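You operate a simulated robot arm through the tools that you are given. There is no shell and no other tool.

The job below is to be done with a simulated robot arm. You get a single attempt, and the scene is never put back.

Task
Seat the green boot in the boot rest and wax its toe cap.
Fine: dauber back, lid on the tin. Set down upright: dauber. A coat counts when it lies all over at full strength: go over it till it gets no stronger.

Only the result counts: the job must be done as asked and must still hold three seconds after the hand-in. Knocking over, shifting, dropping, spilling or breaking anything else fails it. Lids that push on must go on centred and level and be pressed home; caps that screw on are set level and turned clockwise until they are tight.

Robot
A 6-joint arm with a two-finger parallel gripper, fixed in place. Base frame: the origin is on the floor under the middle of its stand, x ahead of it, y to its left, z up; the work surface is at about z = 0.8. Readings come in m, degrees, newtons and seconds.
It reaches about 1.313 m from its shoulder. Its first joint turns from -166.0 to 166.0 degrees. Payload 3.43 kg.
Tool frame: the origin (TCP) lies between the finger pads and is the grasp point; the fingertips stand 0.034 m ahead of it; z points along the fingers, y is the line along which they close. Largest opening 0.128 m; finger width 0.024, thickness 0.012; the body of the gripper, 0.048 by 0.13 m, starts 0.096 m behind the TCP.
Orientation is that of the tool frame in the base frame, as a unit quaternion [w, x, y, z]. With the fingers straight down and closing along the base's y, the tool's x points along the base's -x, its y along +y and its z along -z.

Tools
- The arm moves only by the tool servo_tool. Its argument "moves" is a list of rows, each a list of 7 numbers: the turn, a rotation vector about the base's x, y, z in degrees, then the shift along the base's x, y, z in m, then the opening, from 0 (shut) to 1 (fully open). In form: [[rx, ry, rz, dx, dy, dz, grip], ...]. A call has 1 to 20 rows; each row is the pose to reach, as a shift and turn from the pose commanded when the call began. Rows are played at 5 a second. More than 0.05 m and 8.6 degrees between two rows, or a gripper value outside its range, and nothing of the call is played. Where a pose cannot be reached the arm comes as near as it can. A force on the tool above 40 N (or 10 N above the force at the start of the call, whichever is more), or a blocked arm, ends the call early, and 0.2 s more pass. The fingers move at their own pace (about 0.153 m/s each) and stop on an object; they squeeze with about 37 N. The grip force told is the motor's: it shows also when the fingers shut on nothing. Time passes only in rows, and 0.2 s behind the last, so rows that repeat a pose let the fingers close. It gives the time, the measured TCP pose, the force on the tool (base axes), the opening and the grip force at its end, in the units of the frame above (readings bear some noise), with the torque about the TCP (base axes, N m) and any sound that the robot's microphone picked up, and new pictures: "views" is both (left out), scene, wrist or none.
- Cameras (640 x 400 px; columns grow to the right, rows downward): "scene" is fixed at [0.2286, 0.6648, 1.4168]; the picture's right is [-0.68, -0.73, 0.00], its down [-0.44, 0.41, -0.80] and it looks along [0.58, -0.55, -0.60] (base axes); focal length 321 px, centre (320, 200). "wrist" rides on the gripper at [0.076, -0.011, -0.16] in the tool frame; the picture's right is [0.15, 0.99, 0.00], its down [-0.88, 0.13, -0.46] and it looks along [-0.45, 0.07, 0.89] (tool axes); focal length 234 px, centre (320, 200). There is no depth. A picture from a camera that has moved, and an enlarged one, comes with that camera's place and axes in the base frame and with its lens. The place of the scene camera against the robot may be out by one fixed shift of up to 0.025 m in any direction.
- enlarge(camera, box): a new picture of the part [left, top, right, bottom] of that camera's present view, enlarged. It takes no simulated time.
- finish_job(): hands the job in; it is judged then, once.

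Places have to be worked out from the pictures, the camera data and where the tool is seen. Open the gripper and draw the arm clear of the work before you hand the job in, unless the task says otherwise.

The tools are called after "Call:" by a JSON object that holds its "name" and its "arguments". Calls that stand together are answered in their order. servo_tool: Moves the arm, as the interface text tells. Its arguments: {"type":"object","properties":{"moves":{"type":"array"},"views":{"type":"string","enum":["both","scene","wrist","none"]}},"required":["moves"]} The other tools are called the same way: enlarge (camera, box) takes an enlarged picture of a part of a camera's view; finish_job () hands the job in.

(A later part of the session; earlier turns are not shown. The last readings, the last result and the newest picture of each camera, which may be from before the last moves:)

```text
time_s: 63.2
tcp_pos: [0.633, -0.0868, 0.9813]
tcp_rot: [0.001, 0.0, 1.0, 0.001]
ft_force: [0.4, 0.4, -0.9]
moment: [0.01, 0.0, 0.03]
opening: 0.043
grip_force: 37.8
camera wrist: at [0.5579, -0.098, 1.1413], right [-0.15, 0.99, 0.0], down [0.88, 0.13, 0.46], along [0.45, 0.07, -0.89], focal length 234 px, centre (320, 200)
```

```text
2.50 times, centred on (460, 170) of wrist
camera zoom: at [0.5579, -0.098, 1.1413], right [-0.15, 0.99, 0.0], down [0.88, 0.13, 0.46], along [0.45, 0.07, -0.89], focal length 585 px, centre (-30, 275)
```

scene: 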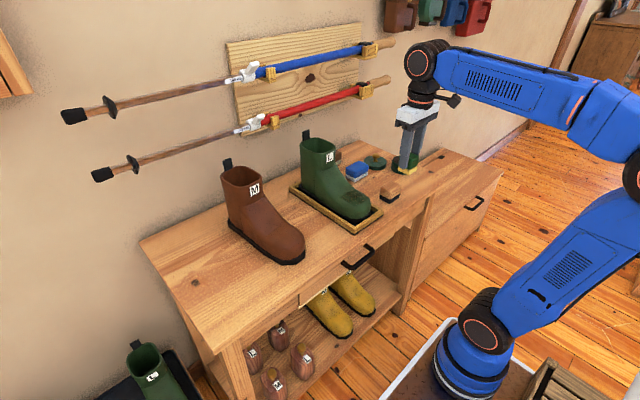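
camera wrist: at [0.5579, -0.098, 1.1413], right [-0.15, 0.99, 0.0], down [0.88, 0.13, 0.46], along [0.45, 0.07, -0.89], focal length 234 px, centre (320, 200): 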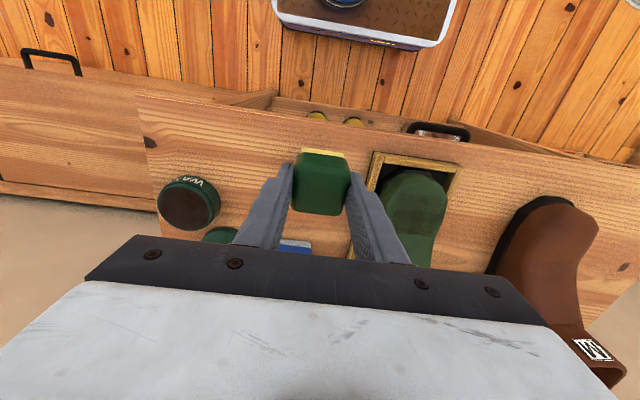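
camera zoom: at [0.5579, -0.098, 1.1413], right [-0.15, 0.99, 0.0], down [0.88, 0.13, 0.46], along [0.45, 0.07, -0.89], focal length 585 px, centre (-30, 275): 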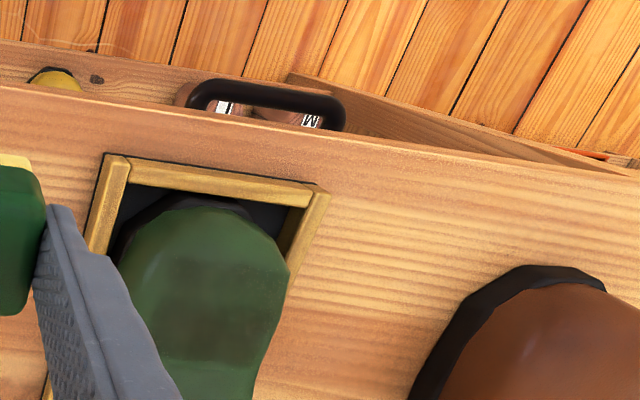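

A dark coat patch now shows exactly where the pad was swept (x≈0.667–0.74, y≈0.034–0.079), so the coat follows the pad's path. To plan the front and sides I'll tilt the tool for a lower, frontal wrist view of the toe.

Call:
{"name": "servo_tool", "arguments": {"moves": [[0, -8, 0, -0.01, 0, 0.0, 0], [0, -16, 0, -0.02, 0, 0.0, 0], [0, -24, 0, -0.03, 0, 0.0, 0], [0, -32, 0, -0.04, 0, 0.0, 0], [0, -38, 0, -0.05, 0, 0.0, 0], [0, -38, 0, -0.05, 0, 0.0, 0]], "views": "both"}}

Call:
{"name": "enlarge", "arguments": {"camera": "wrist", "box": [360, 60, 560, 220]}}

```text
time_s: 64.6
tcp_pos: [0.584, -0.0849, 0.982]
tcp_rot: [0.326, 0.0, 0.945, 0.001]
ft_force: [0.5, -0.6, -1.3]
moment: [0.03, 0.02, -0.02]
opening: 0.0433
grip_force: 37.2
camera wrist: at [0.4259, -0.0964, 1.0605], right [-0.12, 0.99, -0.09], down [0.41, 0.13, 0.9], along [0.9, 0.07, -0.42], focal length 234 px, centre (320, 200)
```

scene: 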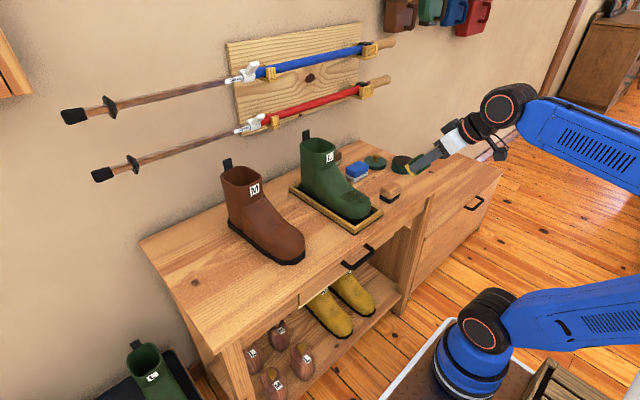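
wrist: 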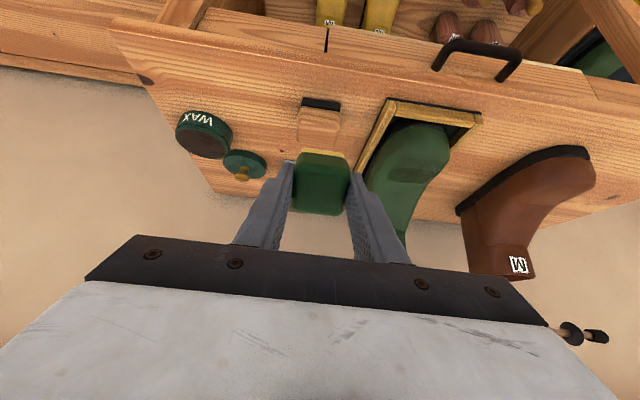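

```text
2.50 times, centred on (460, 140) of wrist
camera zoom: at [0.4259, -0.0964, 1.0605], right [-0.12, 0.99, -0.09], down [0.41, 0.13, 0.9], along [0.9, 0.07, -0.42], focal length 585 px, centre (-30, 350)
```

zoom: 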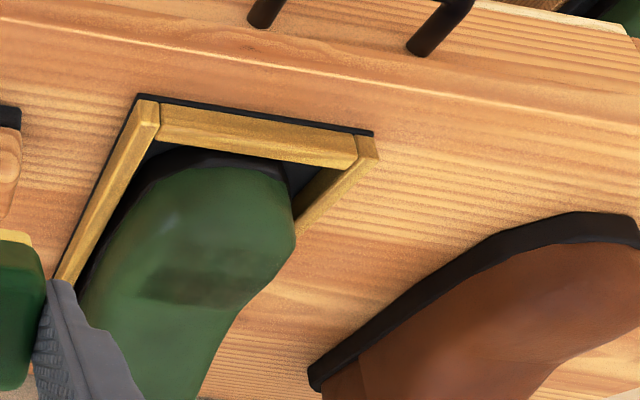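

This frontal view shows the toe well, and the dark coat covers only the middle of the top. I'll work the front edge next with the tool leaning 38°, moving to the centre in front of the toe and approaching along the tool axis.

Call:
{"name": "servo_tool", "arguments": {"moves": [[0, 0, 0, 0, 0.045, 0, 0], [0, 0, 0, 0, 0.09, 0, 0], [0, 0, 0, 0, 0.13, 0, 0], [0, 0, 0, 0.005, 0.141, -0.01, 0], [0, 0, 0, 0.02, 0.141, -0.035, 0], [0, 0, 0, 0.032, 0.141, -0.058, 0], [0, 0, 0, 0.036, 0.141, -0.064, 0], [0, 0, 0, 0.036, 0.141, -0.064, 0]], "views": "both"}}

Call:
{"name": "enlarge", "arguments": {"camera": "scene", "box": [325, 165, 405, 230]}}

Call:
{"name": "enlarge", "arguments": {"camera": "wrist", "box": [220, 80, 420, 250]}}

```text
time_s: 66.4
tcp_pos: [0.6196, 0.0559, 0.9182]
tcp_rot: [0.326, -0.001, 0.945, 0.001]
ft_force: [-0.7, 0.0, -1.6]
moment: [0.03, 0.0, 0.02]
opening: 0.0431
grip_force: 36.6
camera wrist: at [0.4619, 0.0447, 0.9966], right [-0.12, 0.99, -0.09], down [0.41, 0.13, 0.9], along [0.9, 0.07, -0.42], focal length 234 px, centre (320, 200)
```

scene: 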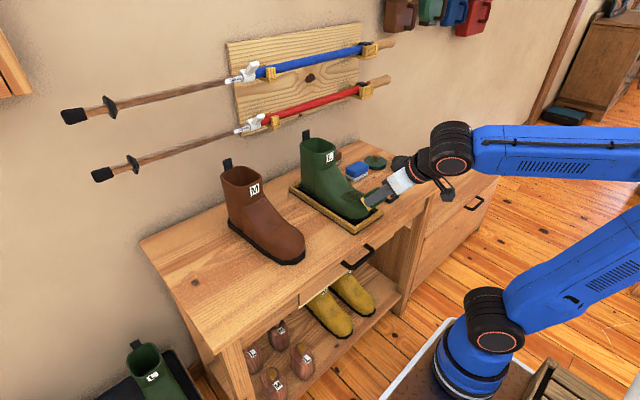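
wrist: 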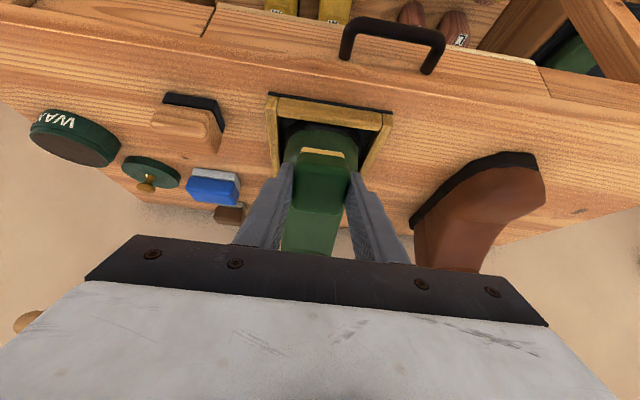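

```text
6.15 times, centred on (365, 198) of scene
camera zoom: at [0.2286, 0.6648, 1.4168], right [-0.68, -0.73, 0.0], down [-0.44, 0.41, -0.8], along [0.58, -0.55, -0.6], focal length 1978 px, centre (43, 215)
```

zoom: 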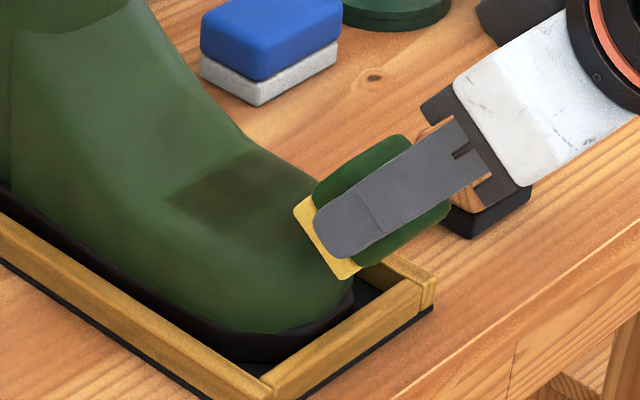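

```text
2.35 times, centred on (320, 165) of wrist
camera zoom: at [0.4619, 0.0447, 0.9966], right [-0.12, 0.99, -0.09], down [0.41, 0.13, 0.9], along [0.9, 0.07, -0.42], focal length 551 px, centre (320, 282)
```

zoom: 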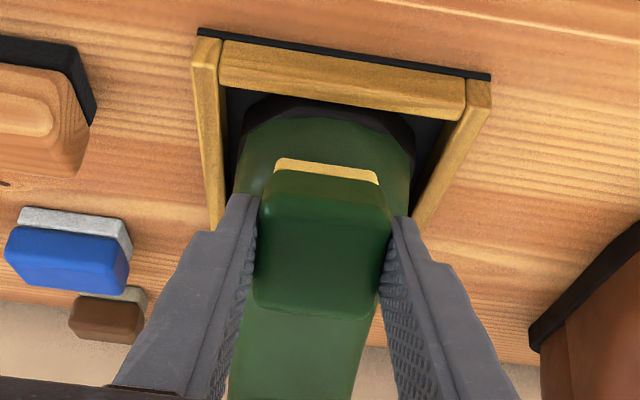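

The pad faces the toe's front edge. I'll press in along the tool axis in small steps until contact.

Call:
{"name": "servo_tool", "arguments": {"moves": [[0, 0, 0, 0.0025, 0, -0.0032, 0], [0, 0, 0, 0.005, 0, -0.0063, 0], [0, 0, 0, 0.0062, 0, -0.0079, 0], [0, 0, 0, 0.0074, 0, -0.0095, 0], [0, 0, 0, 0.0074, 0, -0.0095, 0]], "views": "none"}}

```text
time_s: 67.6
tcp_pos: [0.6266, 0.0556, 0.908]
tcp_rot: [0.326, 0.0, 0.945, 0.0]
ft_force: [0.6, 0.2, -1.6]
moment: [0.01, 0.02, 0.03]
opening: 0.0431
grip_force: 37.1
```

No contact yet. Continuing along the tool axis in 1.5–2 mm steps.

Call:
{"name": "servo_tool", "arguments": {"moves": [[0, 0, 0, 0.0012, 0, -0.0016, 0], [0, 0, 0, 0.0025, 0, -0.0032, 0], [0, 0, 0, 0.0034, 0, -0.0044, 0], [0, 0, 0, 0.0043, 0, -0.0055, 0], [0, 0, 0, 0.0043, 0, -0.0055, 0]], "views": "none"}}

```text
time_s: 68.8
tcp_pos: [0.631, 0.0574, 0.9031]
tcp_rot: [0.326, 0.0, 0.945, 0.001]
ft_force: [-2.0, -0.4, 0.2]
moment: [0.0, 0.04, 0.0]
opening: 0.043
grip_force: 36.7
```

Light contact (about 2.5 N) at the front edge. I'll press about 2 mm and sweep sideways across the front of the cap.

Call:
{"name": "servo_tool", "arguments": {"moves": [[0, 0, 0, 0.0012, 0, -0.0016, 0], [0, 0, 0, 0.0012, 0.007, -0.0016, 0], [0, 0, 0, 0.0014, 0.014, -0.0018, 0], [0, 0, 0, 0.0016, 0.02, -0.002, 0], [0, 0, 0, 0.0014, 0.014, -0.0018, 0], [0, 0, 0, 0.0012, 0.007, -0.0016, 0], [0, 0, 0, 0.0012, 0, -0.0016, 0], [0, 0, 0, 0.0012, -0.007, -0.0016, 0], [0, 0, 0, 0.0014, -0.014, -0.0018, 0], [0, 0, 0, 0.0016, -0.02, -0.002, 0], [0, 0, 0, 0.0014, -0.014, -0.0018, 0], [0, 0, 0, 0.0012, -0.007, -0.0016, 0], [0, 0, 0, 0.0012, 0, -0.0016, 0]], "views": "scene"}}

Call:
{"name": "enlarge", "arguments": {"camera": "scene", "box": [325, 165, 405, 230]}}

```text
time_s: 71.6
tcp_pos: [0.6328, 0.0567, 0.9007]
tcp_rot: [0.327, 0.0, 0.945, 0.0]
ft_force: [-7.6, -5.1, 8.1]
moment: [-0.33, 0.11, -0.26]
opening: 0.043
grip_force: 36.1
```

scene: 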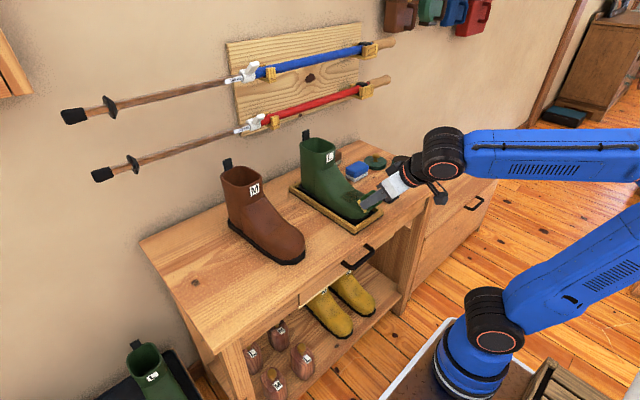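

```text
6.15 times, centred on (365, 198) of scene
camera zoom: at [0.2286, 0.6648, 1.4168], right [-0.68, -0.73, 0.0], down [-0.44, 0.41, -0.8], along [0.58, -0.55, -0.6], focal length 1978 px, centre (43, 215)
```

zoom: 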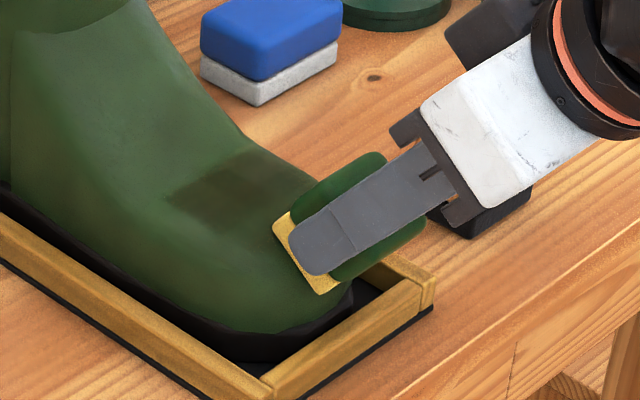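

Normal force is about 11 N with good contact. I'll back off along the axis and inspect the result.

Call:
{"name": "servo_tool", "arguments": {"moves": [[0, 0, 0, -0.01, 0, 0.013, 0], [0, 0, 0, -0.03, -0.02, 0.035, 0], [0, 0, 0, -0.045, -0.06, 0.055, 0], [0, 0, 0, -0.05, -0.1, 0.065, 0], [0, 0, 0, -0.05, -0.14, 0.075, 0], [0, 0, 0, -0.05, -0.14, 0.075, 0]], "views": "both"}}

Call:
{"name": "enlarge", "arguments": {"camera": "scene", "box": [325, 165, 405, 230]}}

Call:
{"name": "enlarge", "arguments": {"camera": "wrist", "box": [360, 70, 520, 230]}}

```text
time_s: 73.0
tcp_pos: [0.5802, -0.0853, 0.9762]
tcp_rot: [0.326, -0.001, 0.945, 0.001]
ft_force: [0.0, 0.2, -0.8]
moment: [0.01, 0.05, -0.03]
opening: 0.0432
grip_force: 37.0
camera wrist: at [0.4229, -0.0968, 1.054], right [-0.12, 0.99, -0.09], down [0.41, 0.13, 0.9], along [0.9, 0.07, -0.42], focal length 234 px, centre (320, 200)
```

scene: 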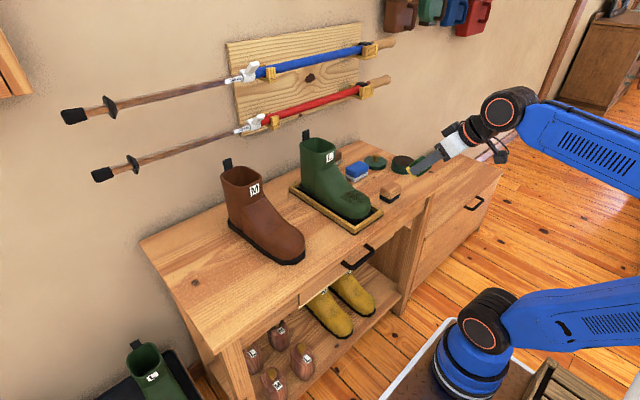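
wrist: 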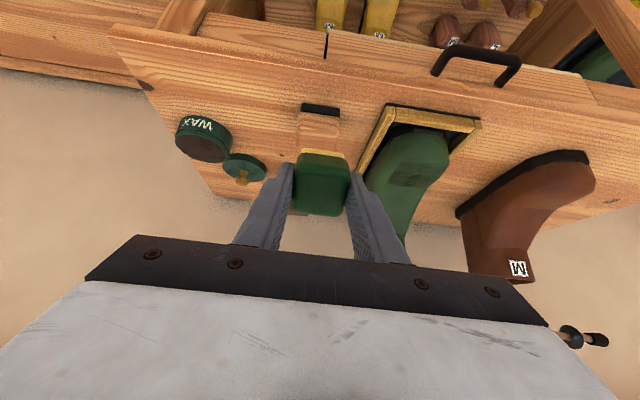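

```text
6.15 times, centred on (365, 198) of scene
camera zoom: at [0.2286, 0.6648, 1.4168], right [-0.68, -0.73, 0.0], down [-0.44, 0.41, -0.8], along [0.58, -0.55, -0.6], focal length 1978 px, centre (43, 215)
```

zoom: 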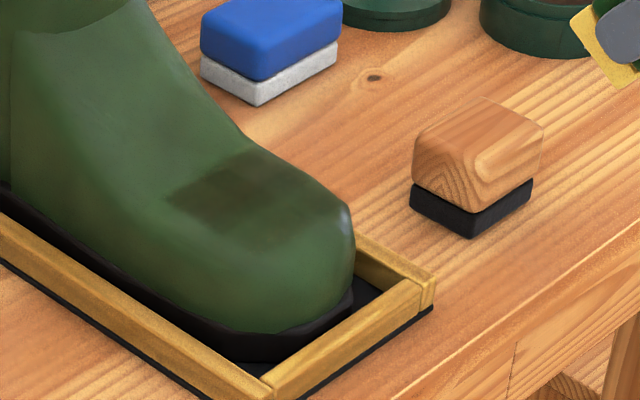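

```text
2.50 times, centred on (440, 150) of wrist
camera zoom: at [0.4229, -0.0968, 1.054], right [-0.12, 0.99, -0.09], down [0.41, 0.13, 0.9], along [0.9, 0.07, -0.42], focal length 585 px, centre (20, 325)
```

zoom: 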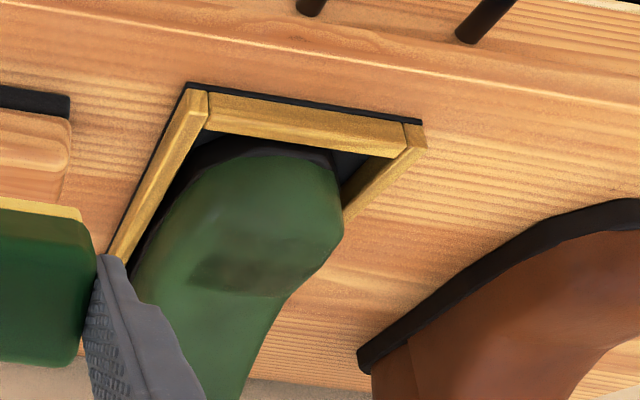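

I'll zoom in more tightly to compare coat strength between the top patch and the newly rubbed front.

Call:
{"name": "enlarge", "arguments": {"camera": "scene", "box": [338, 182, 388, 222]}}

Call:
{"name": "enlarge", "arguments": {"camera": "wrist", "box": [385, 120, 465, 200]}}

```text
10.00 times, centred on (363, 202) of scene
camera zoom: at [0.2286, 0.6648, 1.4168], right [-0.68, -0.73, 0.0], down [-0.44, 0.41, -0.8], along [0.58, -0.55, -0.6], focal length 3214 px, centre (-110, 180)
```

zoom: 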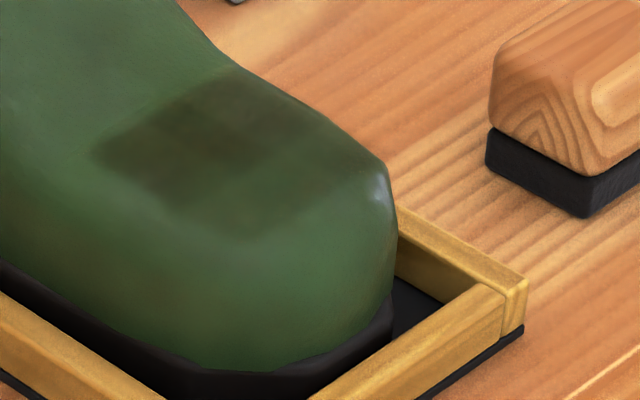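

```text
5.00 times, centred on (425, 160) of wrist
camera zoom: at [0.4229, -0.0968, 1.054], right [-0.12, 0.99, -0.09], down [0.41, 0.13, 0.9], along [0.9, 0.07, -0.42], focal length 1171 px, centre (-205, 400)
```

zoom: 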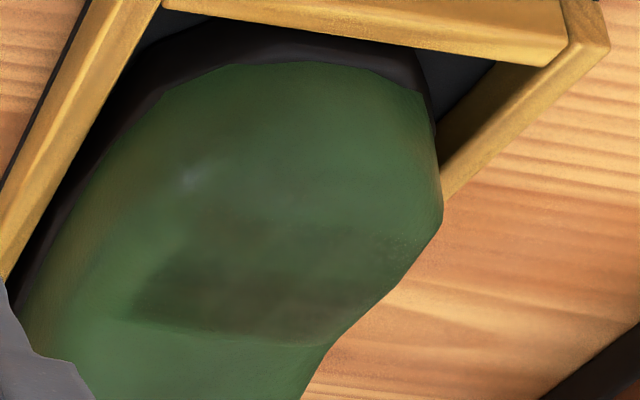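

The zoom shows the coat strongest in the middle and fading outward, starting crisply at the seam. I'll return the tool to vertical above the toe, then lean it to work the +y shoulder of the cap.

Call:
{"name": "servo_tool", "arguments": {"moves": [[0, 8, 0, 0.02, 0.03, 0.02, 0], [0, 16, 0, 0.04, 0.06, 0.03, 0], [0, 24, 0, 0.06, 0.1, 0.03, 0], [0, 32, 0, 0.08, 0.14, 0.03, 0], [0, 38, 0, 0.1, 0.18, 0.03, 0], [0, 38, 0, 0.12, 0.21, 0.03, 0], [0, 38, 0, 0.12, 0.21, 0.03, 0]], "views": "none"}}

Call:
{"name": "servo_tool", "arguments": {"moves": [[-8, 0, 0, 0, 0, -0.02, 0], [-16, 0, 0, 0, 0, -0.04, 0], [-24, 0, 0, 0, 0, -0.055, 0], [-30, 0, 0, 0, -0.005, -0.07, 0], [-30, 0, 0, 0, -0.005, -0.075, 0], [-30, 0, 0, 0, -0.005, -0.075, 0]], "views": "both"}}

Call:
{"name": "enlarge", "arguments": {"camera": "scene", "box": [325, 155, 405, 230]}}

```text
time_s: 74.6
tcp_pos: [0.7004, 0.1285, 1.0058]
tcp_rot: [0.001, 0.0, 1.0, 0.0]
ft_force: [0.5, 0.5, -1.4]
moment: [-0.02, 0.0, 0.03]
opening: 0.0429
grip_force: 37.2
```

```text
time_s: 76.0
tcp_pos: [0.7023, 0.1215, 0.9311]
tcp_rot: [0.001, -0.001, 0.966, -0.258]
ft_force: [0.9, 0.2, -1.2]
moment: [0.0, 0.02, 0.05]
opening: 0.0432
grip_force: 36.6
camera wrist: at [0.6265, 0.192, 1.0748], right [-0.15, 0.86, -0.49], down [0.88, 0.34, 0.33], along [0.45, -0.39, -0.8], focal length 234 px, centre (320, 200)
```

scene: 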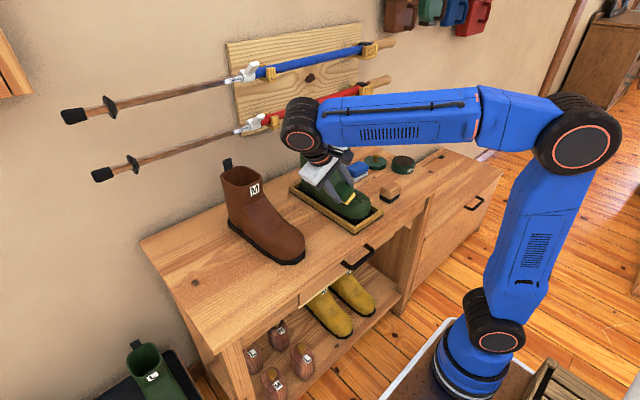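
wrist: 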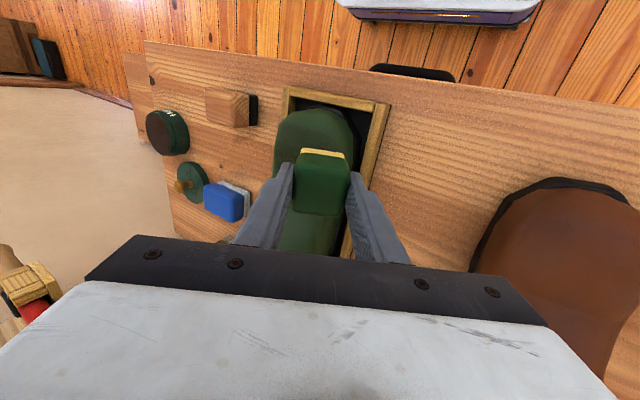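

```text
5.33 times, centred on (365, 192) of scene
camera zoom: at [0.2286, 0.6648, 1.4168], right [-0.68, -0.73, 0.0], down [-0.44, 0.41, -0.8], along [0.58, -0.55, -0.6], focal length 1714 px, centre (80, 240)
```

zoom: 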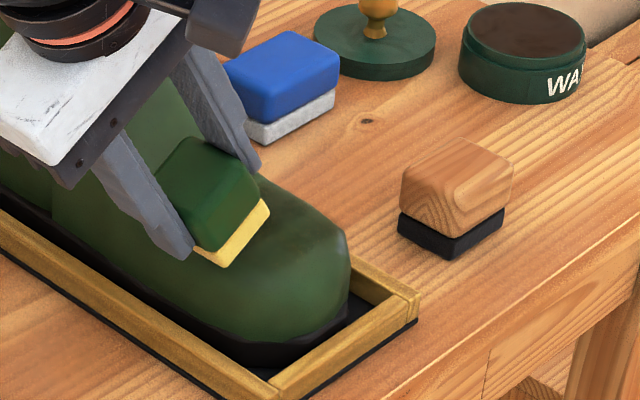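

The tool leans 30° toward +y with the pad about 1.5 cm from the cap's shoulder. I'll approach along the axis in small steps.

Call:
{"name": "servo_tool", "arguments": {"moves": [[0, 0, 0, 0, -0.003, -0.0052, 0], [0, 0, 0, 0, -0.005, -0.0087, 0], [0, 0, 0, 0, -0.006, -0.0104, 0], [0, 0, 0, 0, -0.007, -0.0121, 0], [0, 0, 0, 0, -0.007, -0.0121, 0]], "views": "none"}}

```text
time_s: 77.2
tcp_pos: [0.7023, 0.1152, 0.9187]
tcp_rot: [0.001, -0.001, 0.966, -0.257]
ft_force: [-0.9, -0.4, -0.7]
moment: [0.02, -0.01, 0.0]
opening: 0.0431
grip_force: 36.7
```

Still free. Continuing in 1.5 mm steps along the axis.

Call:
{"name": "servo_tool", "arguments": {"moves": [[0, 0, 0, 0, -0.0008, -0.0013, 0], [0, 0, 0, 0, -0.0016, -0.0027, 0], [0, 0, 0, 0, -0.0024, -0.0041, 0], [0, 0, 0, 0, -0.003, -0.0052, 0], [0, 0, 0, 0, -0.003, -0.0052, 0]], "views": "none"}}

```text
time_s: 78.4
tcp_pos: [0.7018, 0.1113, 0.9132]
tcp_rot: [0.002, -0.001, 0.966, -0.257]
ft_force: [-1.8, 11.4, 25.6]
moment: [0.39, -0.49, 0.23]
opening: 0.0434
grip_force: 36.8
```

Contact at 28 N, with the moments showing it on the pad's rear and outer edges. I'll back off slightly and turn the pad to about 23° roll with 6° pitch for fuller contact, then stroke fore and aft.

Call:
{"name": "servo_tool", "arguments": {"moves": [[0, 0, 0, 0, 0.001, 0.0025, 0], [4, -3, 0, 0, 0.001, 0.0025, 0], [7, -6, 0, 0, -0.001, 0.002, 0], [7, -6, 0, 0, -0.001, 0.001, 0], [7, -6, 0, 0, -0.001, 0.0, 0], [7, -6, 0, 0, -0.001, 0.0, 0]], "views": "none"}}

```text
time_s: 79.8
tcp_pos: [0.7021, 0.1101, 0.9117]
tcp_rot: [0.052, 0.012, 0.979, -0.198]
ft_force: [0.3, 0.3, -1.0]
moment: [0.01, 0.02, 0.0]
opening: 0.0432
grip_force: 36.9
```

Free again at the new tilt. I'll press in along the new axis and stroke.

Call:
{"name": "servo_tool", "arguments": {"moves": [[0, 0, 0, 0.0, -0.0008, -0.0018, 0], [0, 0, 0, 0.0, -0.0012, -0.0028, 0], [0, 0, 0, 0.0, -0.0016, -0.0037, 0], [0, 0, 0, 0.0, -0.0016, -0.0037, 0]], "views": "none"}}

```text
time_s: 80.8
tcp_pos: [0.7013, 0.1102, 0.9119]
tcp_rot: [0.052, 0.013, 0.979, -0.199]
ft_force: [4.1, 12.7, 27.2]
moment: [-0.04, 0.28, -0.12]
opening: 0.043
grip_force: 37.2
```

Roll is well matched now, with 30 N and a small roll moment. I'll ease the pressure a bit and stroke fore and aft along the +y shoulder.

Call:
{"name": "servo_tool", "arguments": {"moves": [[0, 1, 0, 0.0, 0.0006, 0.0014, 0], [0, 1, 0, 0.008, 0.0006, 0.0018, 0], [0, 1, 0, 0.016, 0.0006, 0.0023, 0], [0, 1, 0, 0.024, 0.0006, 0.0028, 0], [0, 1, 0, 0.016, 0.0006, 0.0023, 0], [0, 1, 0, 0.008, 0.0006, 0.0018, 0], [0, 1, 0, 0.0, 0.0006, 0.0014, 0], [0, 1, 0, -0.008, 0.0006, 0.0008, 0], [0, 1, 0, -0.016, 0.0004, 0.0002, 0], [0, 1, 0, -0.008, 0.0006, 0.0008, 0], [0, 1, 0, 0.0, 0.0006, 0.0014, 0], [0, 1, 0, 0.008, 0.0006, 0.0018, 0], [0, 1, 0, 0.016, 0.0006, 0.0023, 0], [0, 1, 0, 0.008, 0.0006, 0.0018, 0], [0, 1, 0, 0.0, 0.0006, 0.0014, 0]], "views": "scene"}}

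Call:
{"name": "enlarge", "arguments": {"camera": "scene", "box": [325, 165, 405, 230]}}

```text
time_s: 84.0
tcp_pos: [0.7019, 0.1101, 0.91]
tcp_rot: [0.043, 0.011, 0.979, -0.198]
ft_force: [-0.1, -0.8, -0.8]
moment: [0.02, 0.0, 0.0]
opening: 0.043
grip_force: 36.9
```

scene: 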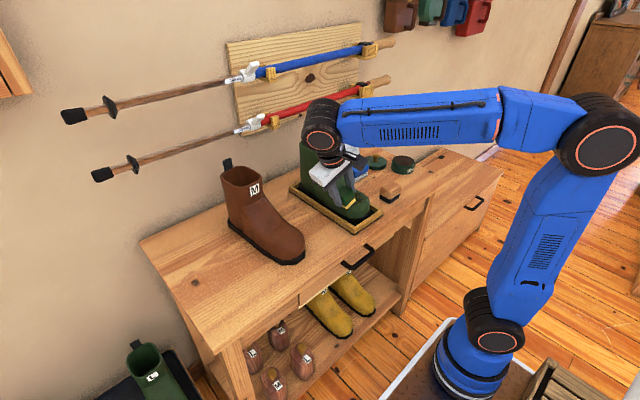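

```text
6.15 times, centred on (365, 198) of scene
camera zoom: at [0.2286, 0.6648, 1.4168], right [-0.68, -0.73, 0.0], down [-0.44, 0.41, -0.8], along [0.58, -0.55, -0.6], focal length 1978 px, centre (43, 215)
```

zoom: 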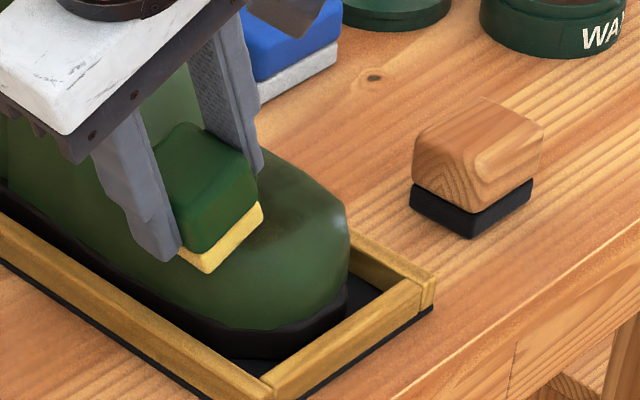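

Contact was lost at a lower height than before, so either the boot or the dauber has shifted. I'll check the dauber in the grip and the boot in the rest.

Call:
{"name": "servo_tool", "arguments": {"moves": [[0, 0, 0, 0, 0.005, 0.012, 0], [0, 0, 0, 0, 0.02, 0.04, 0], [-3, 2, 0, 0, 0.04, 0.07, 0], [-3, 2, 0, 0, 0.04, 0.07, 0]], "views": "both"}}

Call:
{"name": "enlarge", "arguments": {"camera": "scene", "box": [325, 165, 405, 230]}}

Call:
{"name": "enlarge", "arguments": {"camera": "wrist", "box": [220, 100, 420, 250]}}

Call:
{"name": "enlarge", "arguments": {"camera": "scene", "box": [300, 100, 380, 200]}}

```text
time_s: 85.0
tcp_pos: [0.704, 0.1506, 0.9819]
tcp_rot: [0.026, 0.006, 0.974, -0.225]
ft_force: [-0.3, -0.4, -1.0]
moment: [0.01, 0.0, -0.01]
opening: 0.0432
grip_force: 37.2
camera wrist: at [0.6199, 0.2105, 1.1262], right [-0.12, 0.89, -0.44], down [0.86, 0.32, 0.4], along [0.49, -0.33, -0.8], focal length 234 px, centre (320, 200)
```

scene: 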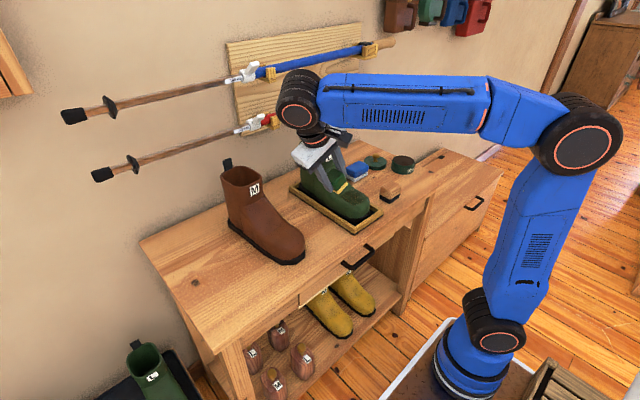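
wrist: 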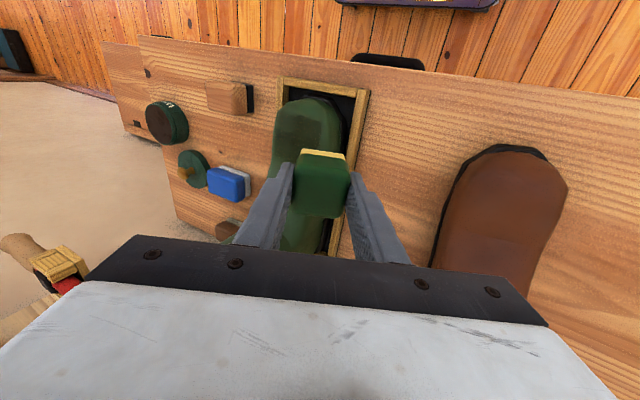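

```text
6.15 times, centred on (365, 198) of scene
camera zoom: at [0.2286, 0.6648, 1.4168], right [-0.68, -0.73, 0.0], down [-0.44, 0.41, -0.8], along [0.58, -0.55, -0.6], focal length 1978 px, centre (43, 215)
```

zoom: 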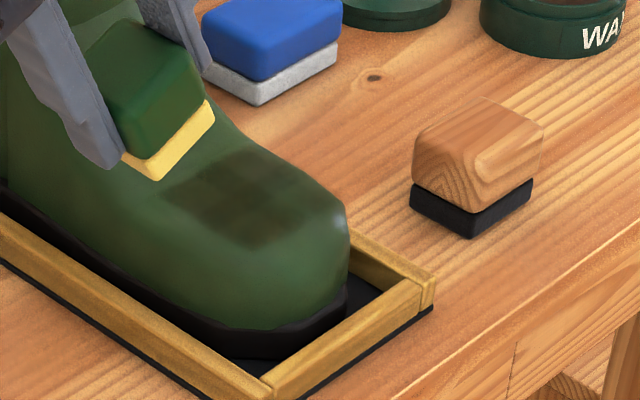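

```text
2.67 times, centred on (320, 175) of wrist
camera zoom: at [0.6199, 0.2105, 1.1262], right [-0.12, 0.89, -0.44], down [0.86, 0.32, 0.4], along [0.49, -0.33, -0.8], focal length 624 px, centre (320, 267)
```

zoom: 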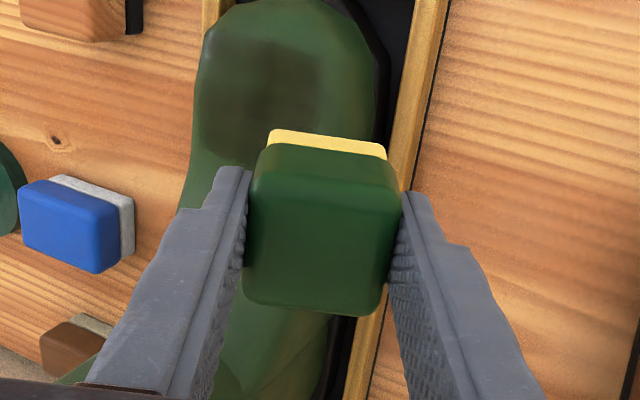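

```text
4.00 times, centred on (340, 150) of scene
camera zoom: at [0.2286, 0.6648, 1.4168], right [-0.68, -0.73, 0.0], down [-0.44, 0.41, -0.8], along [0.58, -0.55, -0.6], focal length 1286 px, centre (240, 400)
```

zoom: 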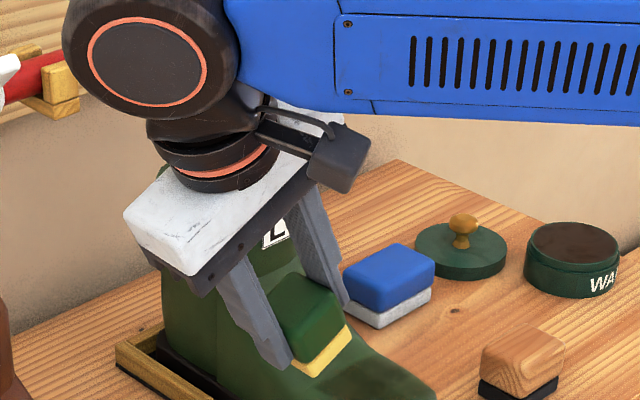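

The boot has slid about 5 mm onto the rest's -y wall. It is still seated, and the rest itself hasn't moved. The pad grip is unchanged. Readings show the cap's top is broad with a fairly sharp shoulder, so next I'll use a 12° roll on the +y half of the top.

Call:
{"name": "servo_tool", "arguments": {"moves": [[5, -1, 0, 0, -0.03, -0.01, 0], [10, -2, 0, 0, -0.06, -0.025, 0], [14, -2, 0, -0.002, -0.069, -0.04, 0], [14, -2, 0, -0.002, -0.069, -0.052, 0], [14, -2, 0, -0.002, -0.069, -0.056, 0], [14, -2, 0, -0.002, -0.069, -0.056, 0]], "views": "none"}}

```text
time_s: 86.4
tcp_pos: [0.6983, 0.0804, 0.9251]
tcp_rot: [0.042, 0.014, 0.994, -0.104]
ft_force: [-0.5, -1.4, -0.3]
moment: [0.0, 0.0, 0.02]
opening: 0.0433
grip_force: 36.9
```

Close to contact. I'll press down in 1 mm steps and see where it touches.

Call:
{"name": "servo_tool", "arguments": {"moves": [[0, 0, 0, 0, 0, -0.0015, 0], [0, 0, 0, 0, 0, -0.003, 0], [0, 0, 0, 0, 0, -0.0045, 0], [0, 0, 0, 0, 0, -0.006, 0], [0, 0, 0, 0, 0, -0.006, 0]], "views": "none"}}

```text
time_s: 87.6
tcp_pos: [0.7003, 0.0806, 0.9188]
tcp_rot: [0.043, 0.014, 0.994, -0.103]
ft_force: [-1.1, -0.4, 7.8]
moment: [0.07, 0.2, -0.01]
opening: 0.0426
grip_force: 37.0
```

Contact at about 9 N. I'll make a longer set of strokes over the +y half of the top, covering the seam to the front.

Call:
{"name": "servo_tool", "arguments": {"moves": [[0, 1.5, 0, 0.01, 0, 0.0, 0], [0, 1.5, 0, 0.02, 0, 0.0008, 0], [0, 1.5, 0, 0.028, 0, 0.0014, 0], [0, 1.5, 0, 0.018, 0.004, -0.0005, 0], [0, 1.5, 0, 0.008, 0.004, -0.001, 0], [0, 1.5, 0, -0.004, 0.004, -0.0018, 0], [0, 1.5, 0, -0.014, 0.004, -0.0025, 0], [0, 1.5, 0, -0.004, 0.008, -0.0026, 0], [0, 1.5, 0, 0.008, 0.008, -0.0018, 0], [0, 1.5, 0, 0.018, 0.008, -0.0012, 0], [0, 1.5, 0, 0.028, 0.008, -0.0005, 0], [0, 1.5, 0, 0.018, 0.002, -0.0002, 0], [0, 1.5, 0, 0.008, 0.002, -0.0008, 0], [0, 1.5, 0, -0.004, 0.002, -0.0015, 0], [0, 1.5, 0, -0.014, 0.002, -0.0022, 0], [0, 1.5, 0, -0.004, 0, -0.0012, 0], [0, 1.5, 0, 0.008, 0, -0.0006, 0], [0, 1.5, 0, 0.0, 0, -0.0006, 0]], "views": "scene"}}

Call:
{"name": "enlarge", "arguments": {"camera": "scene", "box": [325, 165, 405, 230]}}

```text
time_s: 91.4
tcp_pos: [0.7004, 0.0794, 0.9193]
tcp_rot: [0.029, 0.012, 0.994, -0.104]
ft_force: [0.6, 0.4, 3.5]
moment: [0.01, -0.17, -0.03]
opening: 0.0432
grip_force: 36.4
```

scene: 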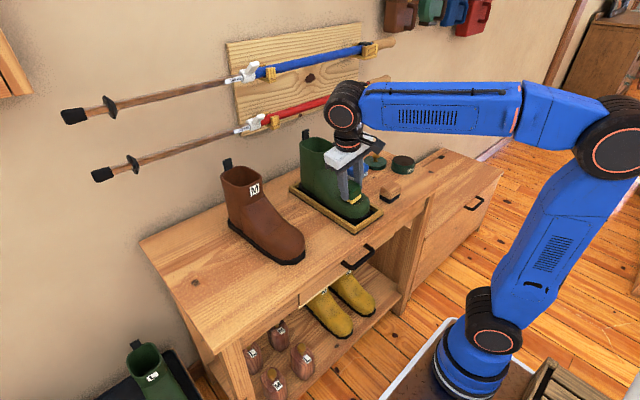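

```text
6.15 times, centred on (365, 198) of scene
camera zoom: at [0.2286, 0.6648, 1.4168], right [-0.68, -0.73, 0.0], down [-0.44, 0.41, -0.8], along [0.58, -0.55, -0.6], focal length 1978 px, centre (43, 215)
```

zoom: 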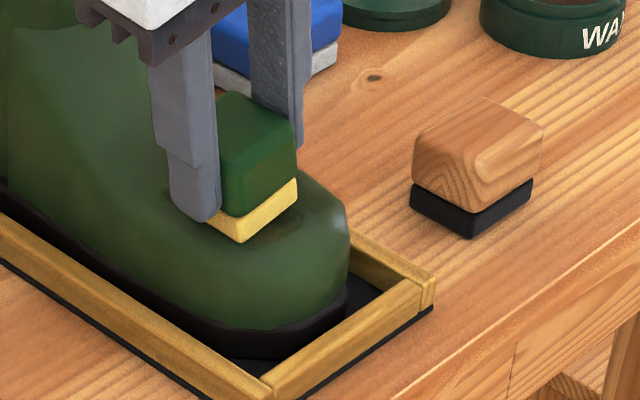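

The strokes kept light contact. I'll lift away and inspect.

Call:
{"name": "servo_tool", "arguments": {"moves": [[0, 0, 0, 0, 0.003, 0.012, 0], [0, 0, 0, 0, 0.01, 0.04, 0], [0, 0, 0, -0.02, 0.04, 0.07, 0], [0, 0, 0, -0.04, 0.075, 0.08, 0], [0, 0, 0, -0.05, 0.1, 0.08, 0], [0, 0, 0, -0.05, 0.1, 0.08, 0]], "views": "both"}}

Call:
{"name": "enlarge", "arguments": {"camera": "scene", "box": [338, 178, 388, 222]}}

Call:
{"name": "enlarge", "arguments": {"camera": "wrist", "box": [180, 100, 360, 240]}}

```text
time_s: 92.8
tcp_pos: [0.6514, 0.181, 0.9994]
tcp_rot: [0.03, 0.012, 0.994, -0.104]
ft_force: [-0.7, 0.1, -1.4]
moment: [-0.02, 0.03, -0.01]
opening: 0.0432
grip_force: 36.9
camera wrist: at [0.5671, 0.2053, 1.1536], right [-0.12, 0.97, -0.21], down [0.86, 0.21, 0.47], along [0.5, -0.13, -0.86], focal length 234 px, centre (320, 200)
```

scene: 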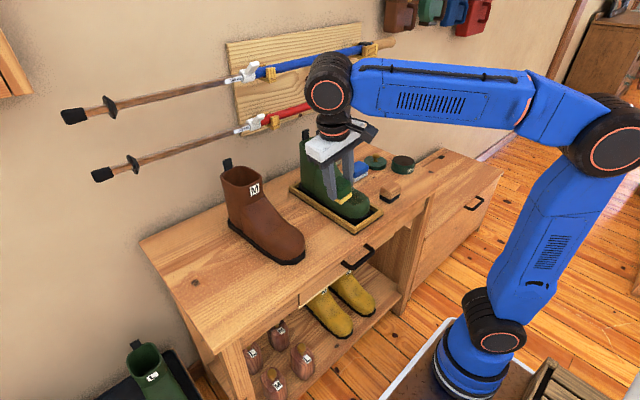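
wrist: 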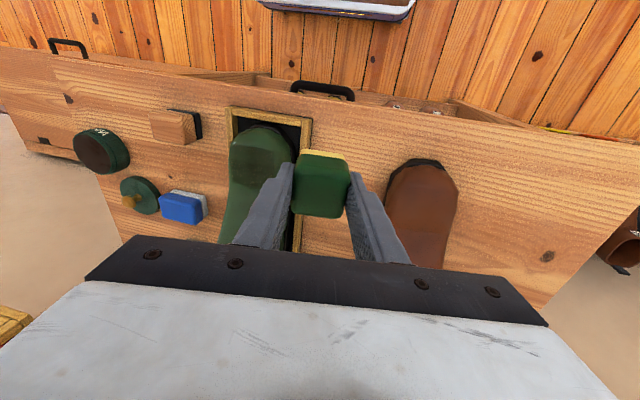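

```text
9.09 times, centred on (363, 200) of scene
camera zoom: at [0.2286, 0.6648, 1.4168], right [-0.68, -0.73, 0.0], down [-0.44, 0.41, -0.8], along [0.58, -0.55, -0.6], focal length 2922 px, centre (-71, 200)
```

zoom: 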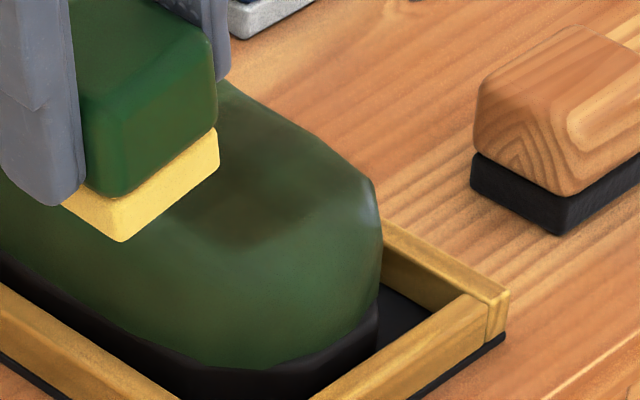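

```text
2.86 times, centred on (270, 170) of wrist
camera zoom: at [0.5671, 0.2053, 1.1536], right [-0.12, 0.97, -0.21], down [0.86, 0.21, 0.47], along [0.5, -0.13, -0.86], focal length 669 px, centre (463, 286)
```

zoom: 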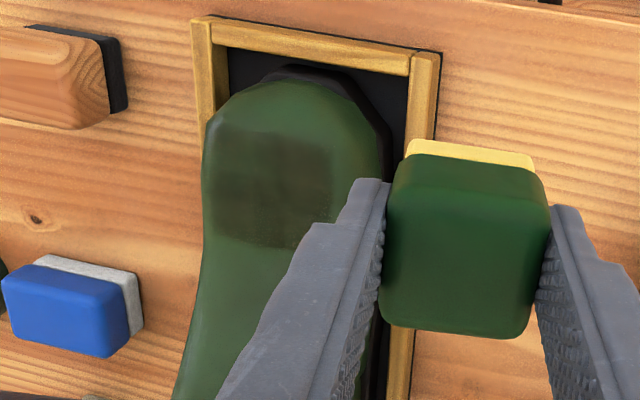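

This view is the clearest so far. The coat appears as a rectangle on the cap's top, about x 0.674–0.739 and ±0.034 about the boot centreline. I'll zoom in to judge its evenness.

Call:
{"name": "enlarge", "arguments": {"camera": "wrist", "box": [222, 115, 312, 195]}}

```text
5.00 times, centred on (267, 155) of wrist
camera zoom: at [0.5671, 0.2053, 1.1536], right [-0.12, 0.97, -0.21], down [0.86, 0.21, 0.47], along [0.5, -0.13, -0.86], focal length 1171 px, centre (585, 425)
```

zoom: 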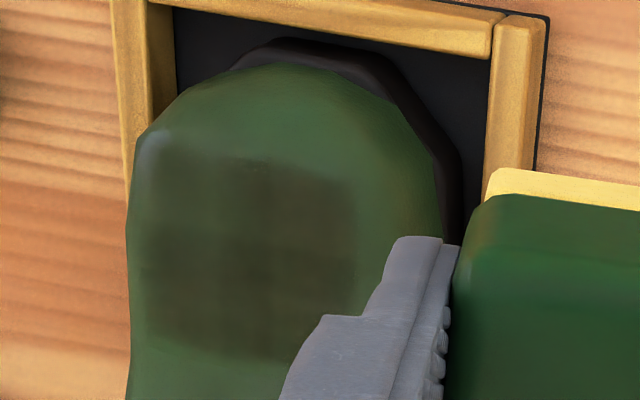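

The right and rear edges look like crisp boundaries, while the -y side and front are still fainter. I'll roll the tool to lean 12° the other way and work the -y half.

Call:
{"name": "servo_tool", "arguments": {"moves": [[6, 0, 0, 0.01, -0.045, 0, 0], [12, 0, 0, 0.02, -0.09, 0, 0], [18, 0, 0, 0.035, -0.13, 0, 0], [24, 0, 0, 0.05, -0.158, -0.01, 0], [24, 0, 0, 0.05, -0.158, -0.05, 0], [24, 0, 0, 0.05, -0.158, -0.072, 0], [24, 0, 0, 0.05, -0.158, -0.076, 0], [24, 0, 0, 0.05, -0.158, -0.076, 0]], "views": "none"}}

```text
time_s: 94.6
tcp_pos: [0.7004, 0.0219, 0.9224]
tcp_rot: [0.025, 0.018, 0.994, 0.104]
ft_force: [0.4, -0.4, -1.3]
moment: [-0.06, 0.0, 0.0]
opening: 0.0431
grip_force: 37.0
```

Not touching yet. Lowering in 1.5 mm steps.

Call:
{"name": "servo_tool", "arguments": {"moves": [[0, 0, 0, 0, 0, -0.0015, 0], [0, 0, 0, 0, 0, -0.003, 0], [0, 0, 0, 0, 0, -0.0045, 0], [0, 0, 0, 0, 0, -0.0045, 0]], "views": "none"}}

```text
time_s: 95.6
tcp_pos: [0.6992, 0.0218, 0.9184]
tcp_rot: [0.026, 0.018, 0.994, 0.105]
ft_force: [-0.1, -1.2, -1.6]
moment: [-0.01, 0.02, -0.01]
opening: 0.0431
grip_force: 37.0
```

Still free at 0.918. A few more millimetres.

Call:
{"name": "servo_tool", "arguments": {"moves": [[0, 0, 0, 0, 0, -0.0015, 0], [0, 0, 0, 0, 0, -0.003, 0], [0, 0, 0, 0, 0, -0.0045, 0], [0, 0, 0, 0, 0, -0.0045, 0]], "views": "none"}}

```text
time_s: 96.6
tcp_pos: [0.7006, 0.0216, 0.9156]
tcp_rot: [0.027, 0.019, 0.994, 0.106]
ft_force: [-0.1, -2.6, 24.6]
moment: [0.13, -0.49, -0.04]
opening: 0.043
grip_force: 37.4
```

Contact at 25 N, centred in roll and slightly rear-heavy. I'll add 2.5° pitch, ease off 1 mm, and stroke over the -y half.

Call:
{"name": "servo_tool", "arguments": {"moves": [[0, -2, 0, 0.0, 0, 0.001, 0], [0, -2, 0, 0.01, 0, 0.0018, 0], [0, -2, 0, 0.02, 0, 0.0026, 0], [0, -2, 0, 0.028, 0, 0.0032, 0], [0, -2, 0, 0.018, -0.004, 0.0015, 0], [0, -2, 0, 0.008, -0.004, 0.0007, 0], [0, -2, 0, -0.004, -0.004, -0.0002, 0], [0, -2, 0, -0.014, -0.004, -0.001, 0], [0, -2, 0, -0.004, -0.008, -0.0012, 0], [0, -2, 0, 0.008, -0.008, -0.0003, 0], [0, -2, 0, 0.018, -0.008, 0.0004, 0], [0, -2, 0, 0.028, -0.008, 0.0012, 0], [0, -2, 0, 0.018, -0.002, 0.0018, 0], [0, -2, 0, 0.008, -0.002, 0.001, 0], [0, -2, 0, -0.004, -0.002, 0.0002, 0], [0, -2, 0, -0.014, -0.002, -0.0006, 0], [0, -2, 0, -0.004, 0, 0.0004, 0], [0, -2, 0, 0.008, 0, 0.0012, 0], [0, -2, 0, 0.0, 0, 0.0006, 0]], "views": "none"}}

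```text
time_s: 100.6
tcp_pos: [0.6999, 0.0209, 0.9139]
tcp_rot: [0.044, 0.016, 0.993, 0.105]
ft_force: [7.2, -6.4, 24.0]
moment: [0.0, 0.05, 0.03]
opening: 0.043
grip_force: 37.0
```

Steady contact at 25 N with balanced moments. I'll retreat to the -y side and inspect.

Call:
{"name": "servo_tool", "arguments": {"moves": [[0, 0, 0, 0, -0.003, 0.012, 0], [0, 0, 0, 0, -0.01, 0.04, 0], [0, 0, 0, -0.02, -0.04, 0.07, 0], [0, 0, 0, -0.04, -0.075, 0.08, 0], [0, 0, 0, -0.05, -0.1, 0.08, 0], [0, 0, 0, -0.05, -0.1, 0.08, 0]], "views": "both"}}

Call:
{"name": "enlarge", "arguments": {"camera": "wrist", "box": [340, 100, 500, 220]}}

Call:
{"name": "enlarge", "arguments": {"camera": "scene", "box": [338, 178, 388, 222]}}

```text
time_s: 102.0
tcp_pos: [0.6502, -0.0762, 0.9935]
tcp_rot: [0.044, 0.017, 0.993, 0.106]
ft_force: [-0.1, 0.2, -0.7]
moment: [0.01, 0.0, 0.01]
opening: 0.0432
grip_force: 37.2
camera wrist: at [0.5602, -0.1181, 1.1416], right [-0.12, 0.97, 0.2], down [0.84, 0.0, 0.54], along [0.53, 0.23, -0.82], focal length 234 px, centre (320, 200)
```

scene: 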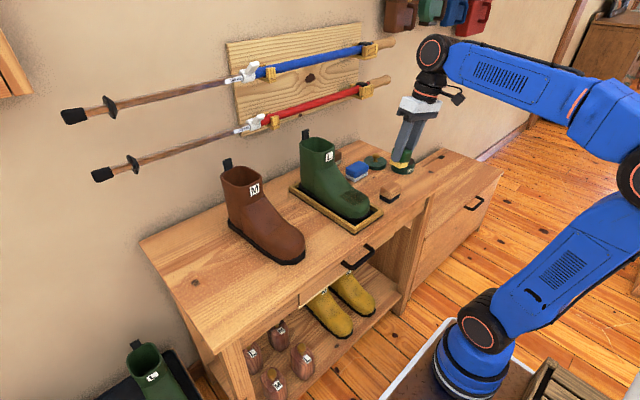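
wrist: 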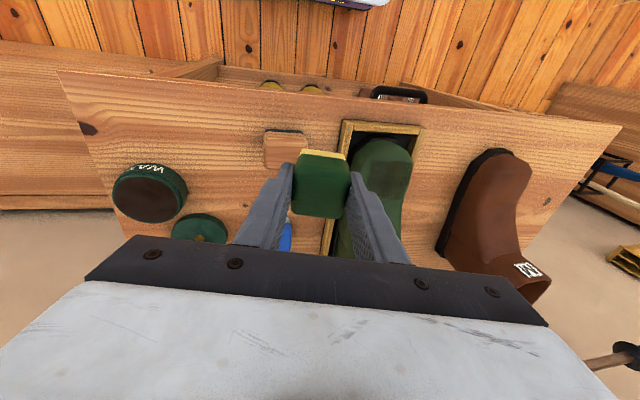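

```text
3.33 times, centred on (420, 160) of wrist
camera zoom: at [0.5602, -0.1181, 1.1416], right [-0.12, 0.97, 0.2], down [0.84, 0.0, 0.54], along [0.53, 0.23, -0.82], focal length 781 px, centre (-13, 333)
```

zoom: 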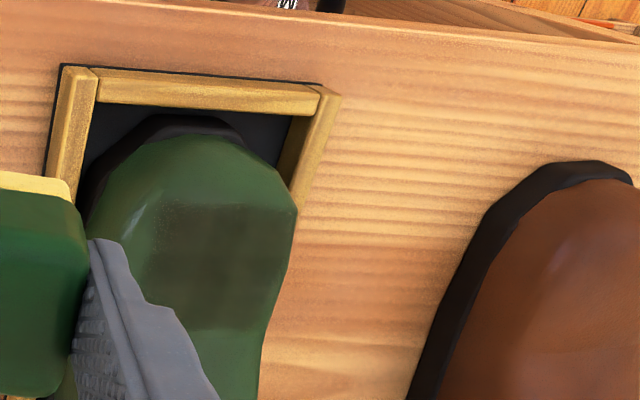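

```text
9.09 times, centred on (363, 200) of scene
camera zoom: at [0.2286, 0.6648, 1.4168], right [-0.68, -0.73, 0.0], down [-0.44, 0.41, -0.8], along [0.58, -0.55, -0.6], focal length 2922 px, centre (-71, 200)
```

zoom: 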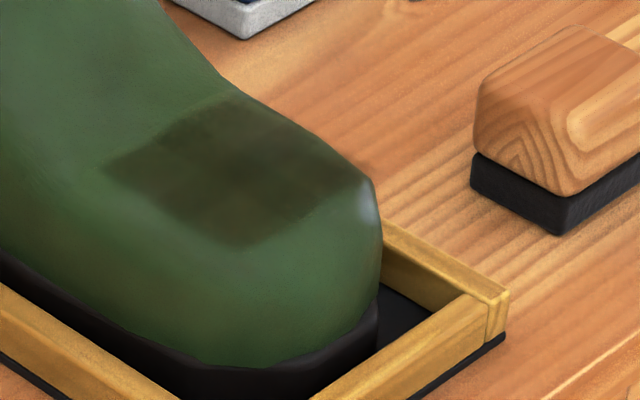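

The coat now forms a clear rectangle on the cap, a bit lighter along its front and outer edges. I'll go back on the -y half with more pitch to strengthen the front edge.

Call:
{"name": "servo_tool", "arguments": {"moves": [[0, 0, 0, 0.01, 0.03, 0, 0], [0, 0, 0, 0.02, 0.065, -0.01, 0], [0, -3, 0, 0.027, 0.09, -0.03, 0], [0, -6, 0, 0.027, 0.1, -0.06, 0], [0, -6, 0, 0.027, 0.1, -0.075, 0], [0, -6, 0, 0.027, 0.1, -0.079, 0], [0, -6, 0, 0.027, 0.1, -0.0805, 0], [0, -6, 0, 0.027, 0.1, -0.082, 0], [0, -6, 0, 0.027, 0.1, -0.082, 0]], "views": "none"}}

```text
time_s: 104.0
tcp_pos: [0.6781, 0.0232, 0.9141]
tcp_rot: [0.097, 0.011, 0.99, 0.106]
ft_force: [-1.5, -4.0, 27.9]
moment: [0.16, 0.03, 0.01]
opening: 0.0432
grip_force: 36.9
```

Good balanced contact on the front of the -y half. Stroking there with slightly eased pressure.

Call:
{"name": "servo_tool", "arguments": {"moves": [[0, 0, 0, 0.008, 0, 0.0015, 0], [0, 0, 0, 0.0, -0.006, -0.0005, 0], [0, 0, 0, -0.008, -0.006, -0.0015, 0], [0, 0, 0, 0.0, 0.0, 0.0008, 0], [0, 0, 0, 0.008, 0.006, 0.002, 0], [0, 0, 0, 0.0, 0.006, 0.0016, 0], [0, 0, 0, -0.008, 0.006, 0.001, 0], [0, 0, 0, 0.0, 0.0, 0.0006, 0], [0, 0, 0, 0.008, -0.006, 0.0006, 0], [0, 0, 0, 0.0, -0.006, -0.0005, 0], [0, 0, 0, -0.008, 0.0, 0.0, 0], [0, 0, 0, 0.0, 0.006, 0.0016, 0], [0, 0, 0, 0.008, 0.0, 0.0012, 0], [0, 0, 0, 0.0, -0.006, -0.0005, 0], [0, 0, 0, -0.008, -0.006, -0.0015, 0], [0, 0, 0, 0.0, 0.0, 0.0008, 0], [0, 0, 0, 0.008, 0.006, 0.002, 0], [0, 0, 0, 0.0, 0.0, 0.001, 0]], "views": "none"}}

```text
time_s: 107.8
tcp_pos: [0.6779, 0.0215, 0.9138]
tcp_rot: [0.095, 0.011, 0.99, 0.106]
ft_force: [-0.5, 0.5, 1.3]
moment: [-0.01, 0.04, -0.01]
opening: 0.0432
grip_force: 37.3
```

Now the middle front: I'll lift a little, bring roll back to 0, shift to the centreline, and press again.

Call:
{"name": "servo_tool", "arguments": {"moves": [[0, 0, 0, 0, 0, 0.015, 0], [-6, 0, 0, 0, 0.016, 0.02, 0], [-12, 0, 0, 0, 0.031, 0.02, 0], [-12, 0, 0, 0, 0.031, 0.012, 0], [-12, 0, 0, 0, 0.031, 0.009, 0], [-12, 0, 0, 0, 0.031, 0.007, 0], [-12, 0, 0, 0, 0.031, 0.005, 0], [-12, 0, 0, 0, 0.031, 0.005, 0]], "views": "none"}}

```text
time_s: 109.6
tcp_pos: [0.6782, 0.053, 0.9179]
tcp_rot: [0.096, 0.001, 0.995, 0.002]
ft_force: [1.2, 0.8, 0.2]
moment: [0.03, 0.02, 0.0]
opening: 0.0429
grip_force: 37.0
```

Almost touching. I'll press 3 mm and run a stroke set over the central front and back to the seam.

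Call:
{"name": "servo_tool", "arguments": {"moves": [[0, 0, 0, 0, 0, -0.0015, 0], [0, 0, 0, 0, 0, -0.003, 0], [0, 0, 0, 0.008, 0, -0.0022, 0], [0, 0, 0, 0.0, -0.008, -0.003, 0], [0, 0, 0, -0.008, -0.008, -0.0038, 0], [0, 0, 0, -0.008, 0.0, -0.0035, 0], [0, 0, 0, -0.008, 0.008, -0.0038, 0], [0, 0, 0, 0.0, 0.008, -0.003, 0], [0, 0, 0, 0.008, 0.008, -0.0024, 0], [0, 1, 0, 0.016, 0.004, -0.0016, 0], [0, 3, 0, 0.024, 0.0, -0.0008, 0], [0, 5, 0, 0.034, 0.0, 0.0, 0], [0, 5, 0, 0.044, 0.0, 0.0006, 0], [0, 5, 0, 0.034, -0.008, -0.0002, 0], [0, 3, 0, 0.024, -0.008, -0.001, 0], [0, 1, 0, 0.016, -0.004, -0.0018, 0], [0, 0, 0, 0.008, 0.0, -0.0024, 0], [0, 0, 0, 0.0, 0.0, -0.003, 0], [0, 0, 0, 0.0, 0.0, -0.003, 0]], "views": "none"}}

```text
time_s: 113.6
tcp_pos: [0.6772, 0.054, 0.9165]
tcp_rot: [0.096, 0.001, 0.995, 0.001]
ft_force: [0.0, -0.6, -0.4]
moment: [-0.01, -0.02, 0.03]
opening: 0.0429
grip_force: 37.1
```

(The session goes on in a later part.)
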